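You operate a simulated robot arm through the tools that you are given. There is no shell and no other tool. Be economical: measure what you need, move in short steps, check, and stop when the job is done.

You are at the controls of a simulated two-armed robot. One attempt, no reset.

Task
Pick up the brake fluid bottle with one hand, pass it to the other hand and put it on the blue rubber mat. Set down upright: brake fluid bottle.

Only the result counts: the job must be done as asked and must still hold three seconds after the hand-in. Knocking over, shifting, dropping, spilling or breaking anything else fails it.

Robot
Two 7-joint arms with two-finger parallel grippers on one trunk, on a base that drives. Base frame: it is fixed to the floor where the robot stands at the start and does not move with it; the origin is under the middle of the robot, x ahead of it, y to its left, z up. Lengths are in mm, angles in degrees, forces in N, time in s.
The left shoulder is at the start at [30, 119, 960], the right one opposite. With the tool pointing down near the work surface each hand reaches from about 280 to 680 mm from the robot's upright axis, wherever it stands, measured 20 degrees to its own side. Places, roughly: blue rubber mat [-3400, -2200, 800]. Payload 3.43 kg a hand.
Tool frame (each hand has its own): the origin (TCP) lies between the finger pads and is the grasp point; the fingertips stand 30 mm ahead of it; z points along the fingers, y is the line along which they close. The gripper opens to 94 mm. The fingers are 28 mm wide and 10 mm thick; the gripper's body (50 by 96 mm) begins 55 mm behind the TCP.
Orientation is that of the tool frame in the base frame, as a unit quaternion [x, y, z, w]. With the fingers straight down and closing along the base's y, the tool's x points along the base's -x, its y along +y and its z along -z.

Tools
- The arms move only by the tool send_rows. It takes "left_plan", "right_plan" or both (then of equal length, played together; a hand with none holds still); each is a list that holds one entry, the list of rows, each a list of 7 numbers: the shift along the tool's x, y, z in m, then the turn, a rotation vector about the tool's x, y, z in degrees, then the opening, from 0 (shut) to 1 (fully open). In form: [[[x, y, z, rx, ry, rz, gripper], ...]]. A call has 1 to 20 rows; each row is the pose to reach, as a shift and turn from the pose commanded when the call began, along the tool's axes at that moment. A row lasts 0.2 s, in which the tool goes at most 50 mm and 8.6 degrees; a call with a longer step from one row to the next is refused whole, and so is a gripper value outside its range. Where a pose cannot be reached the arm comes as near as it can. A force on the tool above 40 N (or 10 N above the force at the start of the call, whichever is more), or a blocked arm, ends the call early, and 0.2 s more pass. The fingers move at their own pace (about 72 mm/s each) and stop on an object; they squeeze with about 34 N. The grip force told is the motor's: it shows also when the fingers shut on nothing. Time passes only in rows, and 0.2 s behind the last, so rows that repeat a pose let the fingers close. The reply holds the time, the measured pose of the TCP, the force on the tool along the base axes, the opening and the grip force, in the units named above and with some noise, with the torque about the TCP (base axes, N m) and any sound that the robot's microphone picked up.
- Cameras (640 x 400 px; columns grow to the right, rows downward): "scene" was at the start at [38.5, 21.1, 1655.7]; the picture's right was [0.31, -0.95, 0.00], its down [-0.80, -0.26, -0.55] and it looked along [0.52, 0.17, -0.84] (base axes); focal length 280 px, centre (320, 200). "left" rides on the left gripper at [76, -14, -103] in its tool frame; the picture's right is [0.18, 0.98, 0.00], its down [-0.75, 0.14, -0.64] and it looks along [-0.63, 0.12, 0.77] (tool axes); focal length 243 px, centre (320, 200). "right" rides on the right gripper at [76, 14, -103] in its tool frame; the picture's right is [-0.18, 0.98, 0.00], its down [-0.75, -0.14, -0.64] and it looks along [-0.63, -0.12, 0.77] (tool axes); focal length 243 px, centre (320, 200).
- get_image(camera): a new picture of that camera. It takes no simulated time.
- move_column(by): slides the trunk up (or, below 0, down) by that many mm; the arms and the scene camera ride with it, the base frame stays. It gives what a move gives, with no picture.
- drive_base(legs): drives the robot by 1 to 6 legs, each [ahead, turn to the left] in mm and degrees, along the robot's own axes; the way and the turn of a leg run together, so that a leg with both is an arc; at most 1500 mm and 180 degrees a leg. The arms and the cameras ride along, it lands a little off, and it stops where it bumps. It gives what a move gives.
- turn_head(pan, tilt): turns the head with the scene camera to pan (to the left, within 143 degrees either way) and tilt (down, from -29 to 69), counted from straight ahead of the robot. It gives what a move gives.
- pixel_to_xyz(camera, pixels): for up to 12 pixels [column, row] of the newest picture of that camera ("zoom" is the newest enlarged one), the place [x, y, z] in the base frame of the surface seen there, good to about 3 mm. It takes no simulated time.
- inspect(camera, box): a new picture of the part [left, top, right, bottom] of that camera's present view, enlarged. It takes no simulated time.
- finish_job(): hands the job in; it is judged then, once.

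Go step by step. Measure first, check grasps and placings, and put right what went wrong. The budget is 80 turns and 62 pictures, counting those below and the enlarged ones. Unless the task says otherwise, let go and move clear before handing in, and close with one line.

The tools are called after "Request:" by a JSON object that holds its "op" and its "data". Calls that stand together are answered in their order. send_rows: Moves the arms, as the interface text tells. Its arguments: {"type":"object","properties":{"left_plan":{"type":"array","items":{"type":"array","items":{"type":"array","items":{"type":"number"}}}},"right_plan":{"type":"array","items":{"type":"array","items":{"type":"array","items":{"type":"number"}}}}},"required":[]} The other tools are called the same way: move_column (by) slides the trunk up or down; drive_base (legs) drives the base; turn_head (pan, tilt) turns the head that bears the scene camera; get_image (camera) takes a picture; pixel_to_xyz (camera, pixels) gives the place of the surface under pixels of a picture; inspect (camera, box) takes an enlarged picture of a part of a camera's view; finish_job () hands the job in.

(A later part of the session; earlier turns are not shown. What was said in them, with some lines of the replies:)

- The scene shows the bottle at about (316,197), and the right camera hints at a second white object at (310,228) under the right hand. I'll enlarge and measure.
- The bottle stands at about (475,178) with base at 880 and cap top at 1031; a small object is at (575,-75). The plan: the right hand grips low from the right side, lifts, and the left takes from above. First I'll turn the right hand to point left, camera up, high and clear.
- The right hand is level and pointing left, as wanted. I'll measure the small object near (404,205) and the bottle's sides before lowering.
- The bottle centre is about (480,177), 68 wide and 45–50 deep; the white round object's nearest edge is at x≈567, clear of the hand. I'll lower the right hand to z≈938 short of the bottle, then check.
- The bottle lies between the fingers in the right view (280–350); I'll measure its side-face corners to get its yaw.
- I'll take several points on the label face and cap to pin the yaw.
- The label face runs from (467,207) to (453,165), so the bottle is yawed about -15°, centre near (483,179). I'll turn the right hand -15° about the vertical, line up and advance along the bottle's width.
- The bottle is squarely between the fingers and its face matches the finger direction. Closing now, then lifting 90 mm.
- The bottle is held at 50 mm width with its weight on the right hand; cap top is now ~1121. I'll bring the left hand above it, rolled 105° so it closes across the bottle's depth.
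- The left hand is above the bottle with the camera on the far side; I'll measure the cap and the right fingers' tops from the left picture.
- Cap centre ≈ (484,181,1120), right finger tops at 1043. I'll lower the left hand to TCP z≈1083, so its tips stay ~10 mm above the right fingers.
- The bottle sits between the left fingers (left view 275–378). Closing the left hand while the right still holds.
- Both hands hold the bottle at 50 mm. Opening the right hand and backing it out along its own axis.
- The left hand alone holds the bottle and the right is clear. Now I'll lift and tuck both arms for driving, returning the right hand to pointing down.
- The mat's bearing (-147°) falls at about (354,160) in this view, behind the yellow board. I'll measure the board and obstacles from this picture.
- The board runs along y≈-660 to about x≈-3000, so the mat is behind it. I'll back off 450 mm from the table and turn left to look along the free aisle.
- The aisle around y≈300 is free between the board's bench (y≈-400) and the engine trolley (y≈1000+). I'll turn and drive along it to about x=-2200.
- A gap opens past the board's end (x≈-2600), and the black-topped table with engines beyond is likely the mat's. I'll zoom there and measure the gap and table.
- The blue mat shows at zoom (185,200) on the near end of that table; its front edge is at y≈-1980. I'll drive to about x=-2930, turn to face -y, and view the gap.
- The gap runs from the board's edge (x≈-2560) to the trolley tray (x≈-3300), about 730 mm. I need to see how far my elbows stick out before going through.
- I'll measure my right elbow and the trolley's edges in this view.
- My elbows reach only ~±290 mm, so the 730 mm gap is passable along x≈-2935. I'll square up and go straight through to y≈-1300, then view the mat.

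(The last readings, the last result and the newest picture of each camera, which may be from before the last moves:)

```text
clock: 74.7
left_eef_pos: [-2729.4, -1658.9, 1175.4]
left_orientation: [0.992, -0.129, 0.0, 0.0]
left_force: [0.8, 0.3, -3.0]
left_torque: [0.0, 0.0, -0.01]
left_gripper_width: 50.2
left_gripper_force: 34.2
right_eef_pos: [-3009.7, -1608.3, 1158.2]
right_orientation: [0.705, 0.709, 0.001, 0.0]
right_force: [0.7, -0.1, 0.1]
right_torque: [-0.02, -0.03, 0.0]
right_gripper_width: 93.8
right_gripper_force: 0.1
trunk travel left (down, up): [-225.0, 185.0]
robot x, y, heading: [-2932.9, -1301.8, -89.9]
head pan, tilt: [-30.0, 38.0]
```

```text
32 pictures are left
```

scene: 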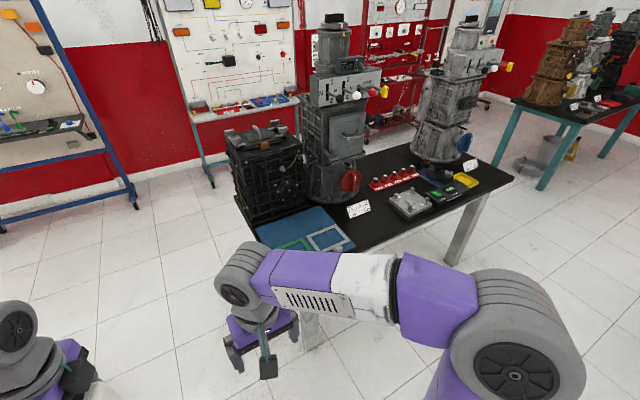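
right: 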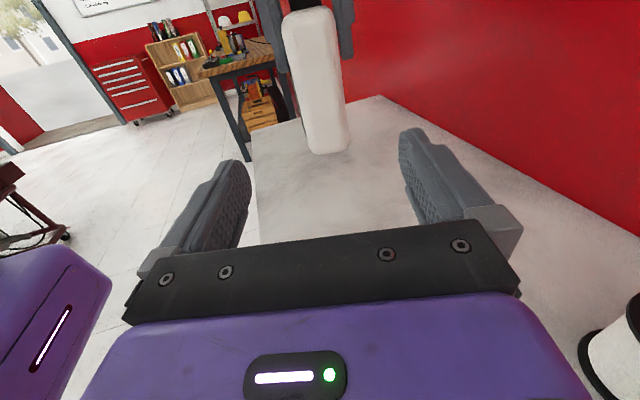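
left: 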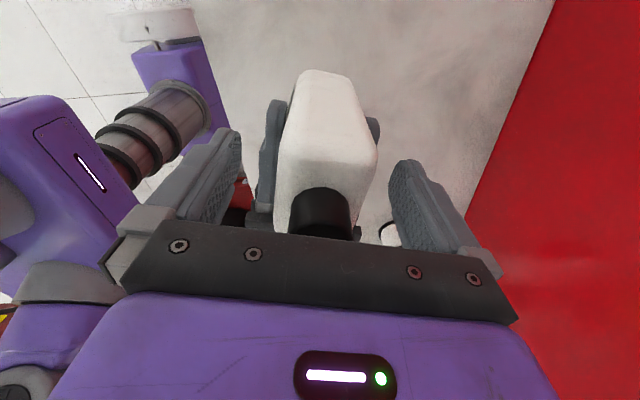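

The blue mat lies at about (300,225), with thin frames at (290,245) and (328,238) on it and a black crate behind. I'll zoom and measure.

Request:
{"op": "inspect", "data": {"camera": "scene", "box": [220, 180, 380, 280]}}

Request:
{"op": "pixel_to_xyz", "data": {"camera": "zoom", "pixels": [[140, 190], [400, 105], [230, 170], [330, 140], [420, 180], [540, 270], [300, 250], [450, 220], [280, 200], [60, 100], [330, 90], [400, 150]]}}

```text
4.00 times, centred on (300, 230) of scene
```

zoom: 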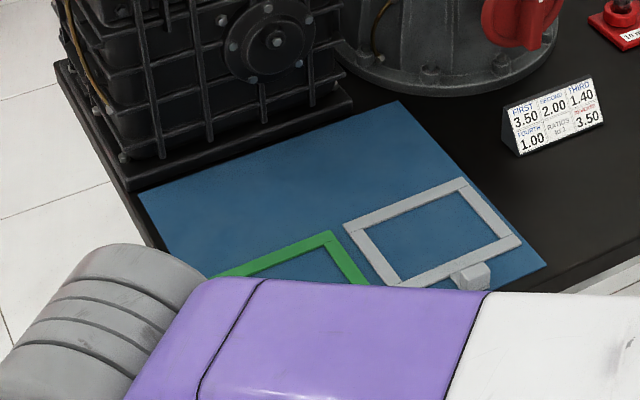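

```text
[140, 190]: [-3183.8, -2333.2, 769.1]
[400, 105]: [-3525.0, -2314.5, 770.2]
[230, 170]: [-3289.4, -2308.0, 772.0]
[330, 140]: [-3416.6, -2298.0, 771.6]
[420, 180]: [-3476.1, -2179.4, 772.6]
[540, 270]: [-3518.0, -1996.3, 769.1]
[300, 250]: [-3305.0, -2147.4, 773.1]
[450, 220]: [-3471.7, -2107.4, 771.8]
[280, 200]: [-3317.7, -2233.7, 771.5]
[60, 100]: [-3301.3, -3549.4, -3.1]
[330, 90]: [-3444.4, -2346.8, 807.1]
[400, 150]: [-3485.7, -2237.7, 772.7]
```

The mat spans x -3525…-3184, y -2330…-2000 at z≈771, with flat frames on its front half; the free area is the rear strip. I'll drive to (-3332,-1447) heading -105° and look again.

Request:
{"op": "drive_base", "data": {"legs": [[0, -70], [425, 0], [0, 55]]}}

Request:
{"op": "turn_head", "data": {"pan": 10, "tilt": 48}}

Request:
{"op": "get_image", "data": {"camera": "scene"}}

```text
clock: 82.9
left_eef_pos: [-3235.9, -1844.8, 1174.4]
left_orientation: [0.965, -0.263, 0.0, 0.0]
left_force: [0.0, 0.3, -4.3]
left_torque: [0.04, 0.0, 0.01]
left_gripper_width: 50.3
left_gripper_force: 34.0
right_eef_pos: [-3489.8, -1719.3, 1159.1]
right_orientation: [0.796, 0.605, 0.001, 0.001]
right_force: [0.0, 0.4, -0.1]
right_torque: [0.01, -0.02, 0.01]
right_gripper_width: 94.0
right_gripper_force: 0.0
trunk travel left (down, up): [-225.0, 185.0]
robot x, y, heading: [-3339.0, -1447.0, -105.5]
head pan, tilt: [-30.0, 38.0]
```

```text
clock: 83.9
left_eef_pos: [-3235.6, -1845.1, 1174.7]
left_orientation: [0.965, -0.263, 0.0, 0.0]
left_force: [-0.3, 0.1, -2.7]
left_torque: [0.03, -0.01, 0.04]
left_gripper_width: 50.2
left_gripper_force: 34.1
right_eef_pos: [-3491.7, -1718.0, 1158.5]
right_orientation: [0.796, 0.606, 0.0, 0.001]
right_force: [0.6, -0.8, 1.3]
right_torque: [0.04, -0.02, 0.02]
right_gripper_width: 93.6
right_gripper_force: 0.1
trunk travel left (down, up): [-225.0, 185.0]
robot x, y, heading: [-3331.5, -1449.3, -105.5]
head pan, tilt: [10.0, 48.0]
```

```text
30 pictures are left
```

scene: 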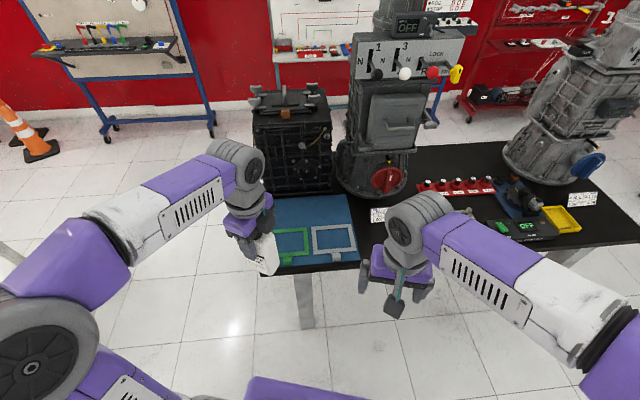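

Request:
{"op": "inspect", "data": {"camera": "scene", "box": [240, 170, 400, 270]}}

Request:
{"op": "pixel_to_xyz", "data": {"camera": "zoom", "pixels": [[200, 232], [260, 235], [285, 225], [420, 225], [360, 240], [450, 355], [285, 330], [140, 110], [430, 110], [300, 150], [220, 180], [330, 90]]}}

```text
4.00 times, centred on (320, 220) of scene
```

zoom: 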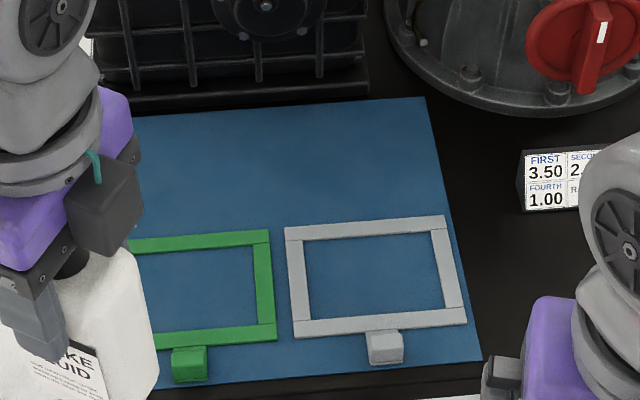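

```text
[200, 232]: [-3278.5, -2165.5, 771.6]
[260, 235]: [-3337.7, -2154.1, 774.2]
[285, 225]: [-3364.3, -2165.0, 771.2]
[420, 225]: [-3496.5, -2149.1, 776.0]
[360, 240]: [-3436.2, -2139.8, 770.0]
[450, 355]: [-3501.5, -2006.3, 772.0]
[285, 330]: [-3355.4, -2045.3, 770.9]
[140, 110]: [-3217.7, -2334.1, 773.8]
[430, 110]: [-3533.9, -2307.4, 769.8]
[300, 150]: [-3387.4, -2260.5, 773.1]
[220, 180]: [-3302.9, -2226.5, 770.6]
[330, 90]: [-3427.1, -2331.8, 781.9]
```

The frames are thin loose-looking pieces ending at y≈-2168, so I'll place in the clear rear strip at about (-3340,-2243). First I'll roll the left hand back -105° (camera toward the robot, away from the crate), then drive 200 mm ahead.

Request:
{"op": "send_rows", "data": {"left_plan": [[[0, 0, 0, 0, 0, -8.08, 0], [0, 0, 0, 0, 0, -16.16, 0], [0, 0, 0, 0, 0, -24.24, 0], [0, 0, 0, 0, 0, -32.32, 0], [0, 0, 0, 0, 0, -40.4, 0], [0, 0, 0, 0, 0, -48.48, 0], [0, 0, 0, 0, 0, -56.56, 0], [0, 0, 0, 0, 0, -64.64, 0], [0, 0, 0, 0, 0, -72.72, 0], [0, 0, 0, 0, 0, -80.8, 0], [0, 0, 0, 0, 0, -88.88, 0], [0, 0, 0, 0, 0, -96.96, 0], [0, 0, 0, 0, 0, -105, 0], [0, 0, 0, 0, 0, -105, 0]]]}}

Request:
{"op": "drive_base", "data": {"legs": [[200, 0]]}}

Request:
{"op": "get_image", "data": {"camera": "scene"}}

Request:
{"op": "get_image", "data": {"camera": "left"}}

```text
clock: 86.9
left_eef_pos: [-3234.0, -1844.4, 1175.7]
left_orientation: [0.795, 0.606, 0.001, -0.001]
left_force: [0.1, 0.1, -3.4]
left_torque: [-0.01, -0.02, 0.02]
left_gripper_width: 50.4
left_gripper_force: 34.0
right_eef_pos: [-3491.2, -1719.4, 1158.5]
right_orientation: [0.796, 0.605, 0.001, 0.001]
right_force: [-0.2, 0.4, -0.1]
right_torque: [-0.01, -0.02, 0.0]
right_gripper_width: 93.9
right_gripper_force: 0.1
trunk travel left (down, up): [-225.0, 185.0]
robot x, y, heading: [-3334.3, -1450.7, -105.4]
head pan, tilt: [10.0, 48.0]
```

```text
clock: 88.5
left_eef_pos: [-3289.3, -2038.8, 1175.8]
left_orientation: [0.796, 0.605, 0.0, -0.001]
left_force: [-0.7, -0.7, -3.3]
left_torque: [0.05, -0.01, 0.04]
left_gripper_width: 50.1
left_gripper_force: 33.5
right_eef_pos: [-3546.3, -1912.3, 1158.8]
right_orientation: [0.796, 0.606, 0.001, 0.0]
right_force: [0.7, -0.3, 0.4]
right_torque: [0.0, 0.02, 0.0]
right_gripper_width: 94.1
right_gripper_force: 0.0
trunk travel left (down, up): [-225.0, 185.0]
robot x, y, heading: [-3389.0, -1644.9, -105.4]
head pan, tilt: [10.0, 48.0]
```

```text
28 pictures are left
```

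scene: 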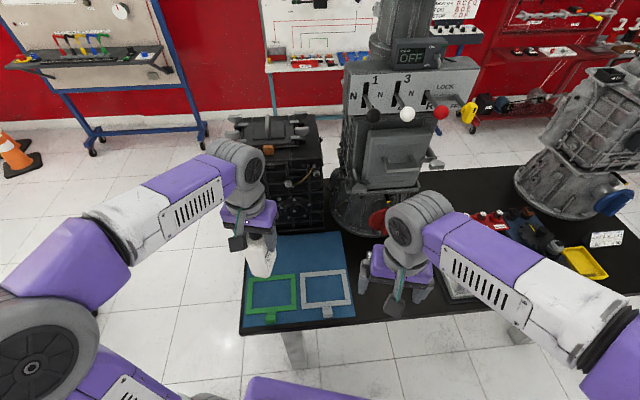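

```text
27 pictures are left
```

left: 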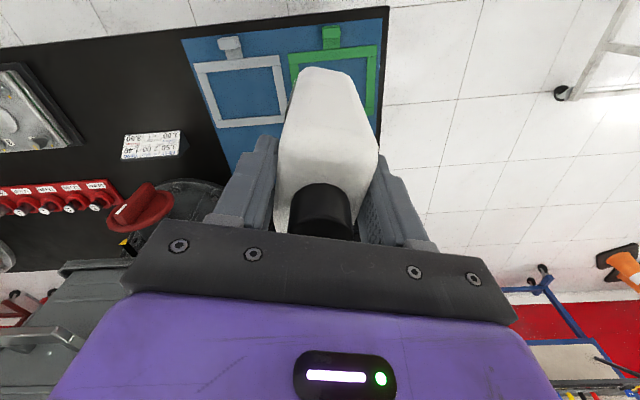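

The hand is turned and above the mat's front. I'll measure the crate face and mat rear edge to check clearance before lowering.

Request:
{"op": "inspect", "data": {"camera": "scene", "box": [220, 100, 380, 330]}}

Request:
{"op": "pixel_to_xyz", "data": {"camera": "scene", "pixels": [[285, 145], [310, 155], [300, 175], [300, 200], [300, 225], [315, 240], [338, 238], [300, 275], [290, 255], [345, 225], [285, 125], [310, 262]]}}

```text
1.74 times, centred on (300, 215) of scene
```

zoom: 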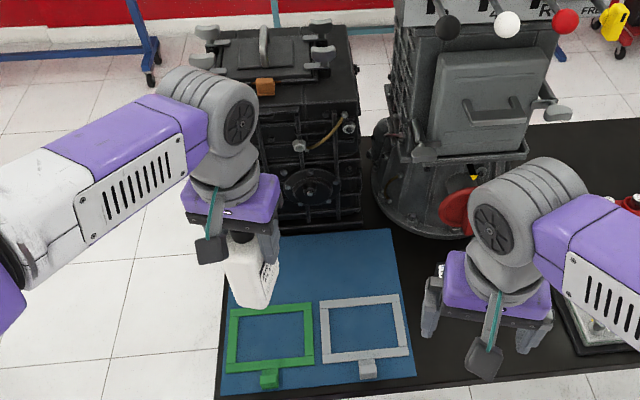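

```text
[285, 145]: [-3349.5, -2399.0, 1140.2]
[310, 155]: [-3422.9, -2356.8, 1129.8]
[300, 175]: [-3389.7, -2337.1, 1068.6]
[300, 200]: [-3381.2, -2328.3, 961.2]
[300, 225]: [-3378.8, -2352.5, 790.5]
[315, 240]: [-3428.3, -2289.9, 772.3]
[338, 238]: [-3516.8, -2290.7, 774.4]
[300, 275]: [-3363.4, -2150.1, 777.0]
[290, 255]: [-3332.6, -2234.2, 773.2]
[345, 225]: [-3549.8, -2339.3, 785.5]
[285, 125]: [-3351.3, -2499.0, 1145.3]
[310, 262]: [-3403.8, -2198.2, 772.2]
```

The crate's face protrudes to y≈-2325, so I'll place at (-3300,-2230), leaving ~20 mm to the frames and good hand clearance. Moving over and lowering to about 20 mm above the mat.

Request:
{"op": "send_rows", "data": {"left_plan": [[[-0.037, 0.008, 0, 0, 0, 0, 0], [-0.075, 0.016, 0, 0, 0, 0, 0], [-0.112, 0.024, 0, 0, 0, 0, 0], [-0.15, 0.032, 0, 0, 0, 0, 0], [-0.187, 0.0406, 0, 0, 0, 0, 0], [-0.187, 0.0406, 0.03, 0, 0, 0, 0], [-0.187, 0.0406, 0.06, 0, 0, 0, 0], [-0.187, 0.0406, 0.09, 0, 0, 0, 0], [-0.187, 0.0406, 0.12, 0, 0, 0, 0], [-0.187, 0.0406, 0.15, 0, 0, 0, 0], [-0.187, 0.0406, 0.18, 0, 0, 0, 0], [-0.187, 0.0406, 0.21, 0, 0, 0, 0], [-0.187, 0.0406, 0.235, 0, 0, 0, 0], [-0.187, 0.0406, 0.255, 0, 0, 0, 0], [-0.187, 0.0406, 0.268, 0, 0, 0, 0], [-0.187, 0.0406, 0.268, 0, 0, 0, 0]]]}}

Request:
{"op": "inspect", "data": {"camera": "scene", "box": [200, 110, 380, 330]}}

Request:
{"op": "get_image", "data": {"camera": "left"}}

```text
clock: 91.9
left_eef_pos: [-3300.9, -2229.4, 906.7]
left_orientation: [0.796, 0.605, 0.0, -0.001]
left_force: [-0.1, 1.4, -3.5]
left_torque: [-0.01, 0.01, -0.03]
left_gripper_width: 50.3
left_gripper_force: 33.2
right_eef_pos: [-3545.5, -1913.2, 1158.9]
right_orientation: [0.796, 0.606, 0.001, 0.0]
right_force: [-0.4, -0.5, 0.0]
right_torque: [0.03, 0.0, -0.01]
right_gripper_width: 94.0
right_gripper_force: 0.1
trunk travel left (down, up): [-225.0, 185.0]
robot x, y, heading: [-3389.0, -1640.8, -105.8]
head pan, tilt: [10.0, 48.0]
```

```text
1.82 times, centred on (290, 220) of scene
```

zoom: 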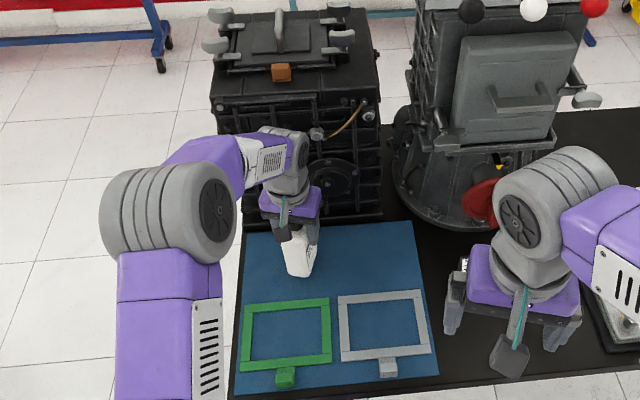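

```text
24 pictures are left
```

left: 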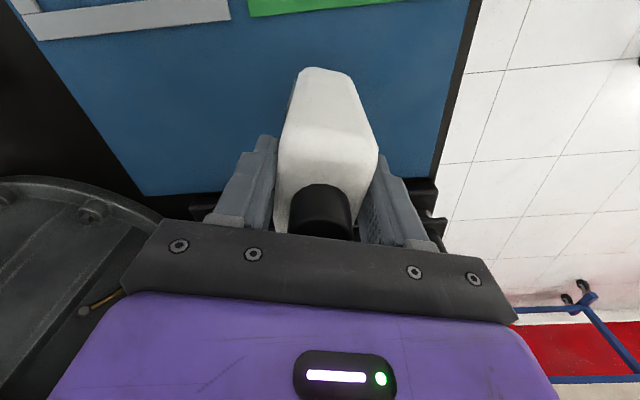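

The bottle is over the clear strip about 20 mm above the mat. Lowering gently until the weight comes off.

Request:
{"op": "send_rows", "data": {"left_plan": [[[0, 0, 0.006, 0, 0, 0, 0], [0, 0, 0.011, 0, 0, 0, 0], [0, 0, 0.015, 0, 0, 0, 0], [0, 0, 0.017, 0, 0, 0, 0], [0, 0, 0.018, 0, 0, 0, 0], [0, 0, 0.019, 0, 0, 0, 0], [0, 0, 0.019, 0, 0, 0, 0]]]}}

```text
clock: 93.5
left_eef_pos: [-3300.1, -2229.3, 888.6]
left_orientation: [0.796, 0.605, 0.001, 0.0]
left_force: [0.4, 0.5, -3.5]
left_torque: [0.02, -0.01, -0.01]
left_gripper_width: 50.3
left_gripper_force: 34.1
right_eef_pos: [-3545.7, -1912.0, 1160.3]
right_orientation: [0.796, 0.605, 0.0, 0.001]
right_force: [-0.4, 0.1, -0.3]
right_torque: [0.01, 0.0, 0.01]
right_gripper_width: 94.2
right_gripper_force: 0.0
trunk travel left (down, up): [-225.0, 185.0]
robot x, y, heading: [-3388.0, -1643.4, -105.6]
head pan, tilt: [10.0, 48.0]
```

Weight is still fully on the hand (-3.5 N); continuing down 1 mm at a time.

Request:
{"op": "send_rows", "data": {"left_plan": [[[0, 0, 0.001, 0, 0, 0, 0], [0, 0, 0.002, 0, 0, 0, 0], [0, 0, 0.002, 0, 0, 0, 0]]]}}

Request:
{"op": "send_rows", "data": {"left_plan": [[[0, 0, 0.001, 0, 0, 0, 0], [0, 0, 0.001, 0, 0, 0, 0]]]}}

```text
clock: 94.3
left_eef_pos: [-3300.1, -2229.1, 887.7]
left_orientation: [0.797, 0.604, 0.0, 0.001]
left_force: [1.9, 0.6, 6.3]
left_torque: [0.37, -0.17, -0.09]
left_gripper_width: 49.9
left_gripper_force: 34.2
right_eef_pos: [-3545.7, -1912.5, 1159.0]
right_orientation: [0.796, 0.605, 0.001, 0.0]
right_force: [0.4, 0.1, 0.6]
right_torque: [-0.01, 0.01, -0.03]
right_gripper_width: 94.1
right_gripper_force: 0.0
trunk travel left (down, up): [-225.0, 185.0]
robot x, y, heading: [-3388.3, -1639.3, -105.5]
head pan, tilt: [10.0, 48.0]
```

```text
clock: 94.9
left_eef_pos: [-3301.5, -2229.1, 886.6]
left_orientation: [0.797, 0.604, -0.001, 0.0]
left_force: [2.6, -0.1, 16.2]
left_torque: [0.75, -0.32, -0.11]
left_gripper_width: 50.1
left_gripper_force: 34.2
right_eef_pos: [-3545.2, -1912.4, 1159.8]
right_orientation: [0.796, 0.605, 0.0, 0.001]
right_force: [0.6, 0.7, -0.1]
right_torque: [0.02, 0.02, -0.01]
right_gripper_width: 94.2
right_gripper_force: 0.1
trunk travel left (down, up): [-225.0, 185.0]
robot x, y, heading: [-3388.1, -1639.0, -105.6]
head pan, tilt: [10.0, 48.0]
```

The bottle is on the mat (+16 N). Easing up 1.5 mm, opening, and rising straight up.

Request:
{"op": "send_rows", "data": {"left_plan": [[[0, 0, -0.0015, 0, 0, 0, 0], [0, 0, -0.0015, 0, 0, 0, 0], [0, 0, -0.0015, 0, 0, 0, 1], [0, 0, -0.0015, 0, 0, 0, 1], [0, 0, -0.0015, 0, 0, 0, 1], [0, 0, -0.0015, 0, 0, 0, 1], [0, 0, -0.02, 0, 0, 0, 1], [0, 0, -0.05, 0, 0, 0, 1], [0, 0, -0.09, 0, 0, 0, 1], [0, 0, -0.13, 0, 0, 0, 1], [0, 0, -0.17, 0, 0, 0, 1], [0, 0, -0.21, 0, 0, 0, 1], [0, 0, -0.25, 0, 0, 0, 1], [0.05, 0, -0.27, 0, 0, 0, 1], [0.1, 0, -0.27, 0, 0, 0, 1], [0.14, 0, -0.27, 0, 0, 0, 1], [0.17, 0, -0.27, 0, 0, 0, 1]]]}}

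Request:
{"op": "inspect", "data": {"camera": "scene", "box": [200, 110, 380, 330]}}

Request:
{"op": "get_image", "data": {"camera": "left"}}

```text
refused: row 14 steps farther than a row can; nothing moved
```

```text
1.82 times, centred on (290, 220) of scene
```

zoom: 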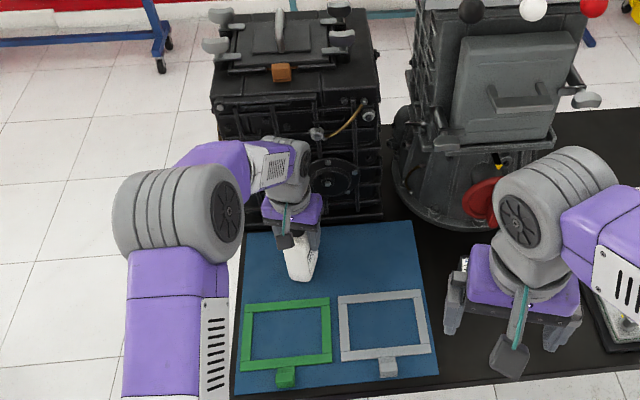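

```text
22 pictures are left
```

left: 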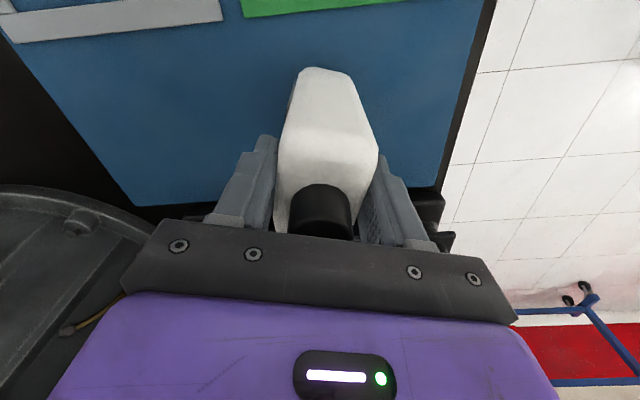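

The plan was refused for one long step and nothing moved; I'll resend it with shorter steps.

Request:
{"op": "send_rows", "data": {"left_plan": [[[0, 0, -0.0015, 0, 0, 0, 0], [0, 0, -0.0015, 0, 0, 0, 0], [0, 0, -0.0015, 0, 0, 0, 1], [0, 0, -0.0015, 0, 0, 0, 1], [0, 0, -0.0015, 0, 0, 0, 1], [0, 0, -0.0015, 0, 0, 0, 1], [0, 0, -0.02, 0, 0, 0, 1], [0, 0, -0.05, 0, 0, 0, 1], [0, 0, -0.09, 0, 0, 0, 1], [0, 0, -0.13, 0, 0, 0, 1], [0, 0, -0.17, 0, 0, 0, 1], [0, 0, -0.21, 0, 0, 0, 1], [0, 0, -0.25, 0, 0, 0, 1], [0.03, 0, -0.27, 0, 0, 0, 1], [0.07, 0, -0.27, 0, 0, 0, 1], [0.11, 0, -0.27, 0, 0, 0, 1], [0.15, 0, -0.27, 0, 0, 0, 1]]]}}

Request:
{"op": "inspect", "data": {"camera": "scene", "box": [200, 110, 380, 330]}}

Request:
{"op": "get_image", "data": {"camera": "left"}}

```text
clock: 98.5
left_eef_pos: [-3259.2, -2082.8, 1154.6]
left_orientation: [0.796, 0.605, 0.0, 0.0]
left_force: [-0.3, 0.1, 0.3]
left_torque: [-0.02, 0.01, 0.05]
left_gripper_width: 94.0
left_gripper_force: 0.1
right_eef_pos: [-3545.4, -1910.8, 1160.1]
right_orientation: [0.796, 0.605, -0.001, 0.001]
right_force: [0.4, 0.5, 0.1]
right_torque: [-0.04, 0.02, 0.0]
right_gripper_width: 94.2
right_gripper_force: 0.0
trunk travel left (down, up): [-225.0, 185.0]
robot x, y, heading: [-3386.5, -1641.1, -105.4]
head pan, tilt: [10.0, 48.0]
```

```text
1.82 times, centred on (290, 220) of scene
```

zoom: 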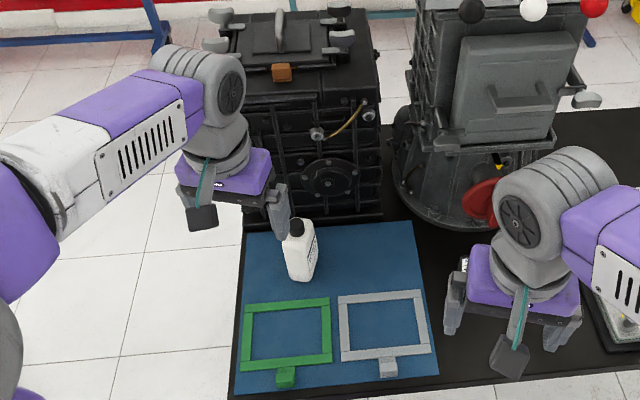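

```text
20 pictures are left
```

left: 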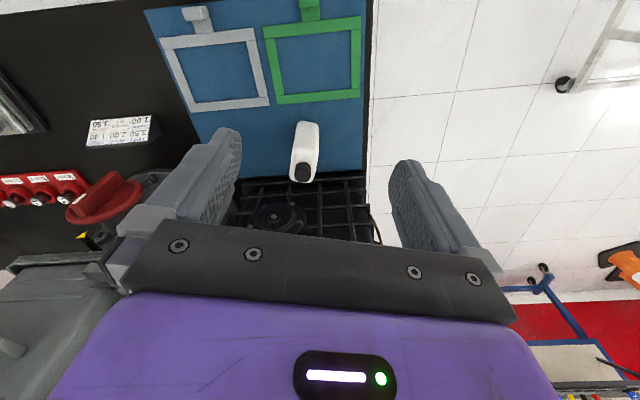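

The bottle stands upright on the blue mat (zoom (300,250)), clear of the frames and the crate, and both hands are free and clear. Handing in.

Request:
{"op": "finish_job", "data": {}}

```text
The job is handed in.
```

I picked up the brake fluid bottle with the right hand, passed it to the left, and set it down upright on the blue rubber mat. Both hands were clear at hand-in, and the pictures showed nothing else disturbed.
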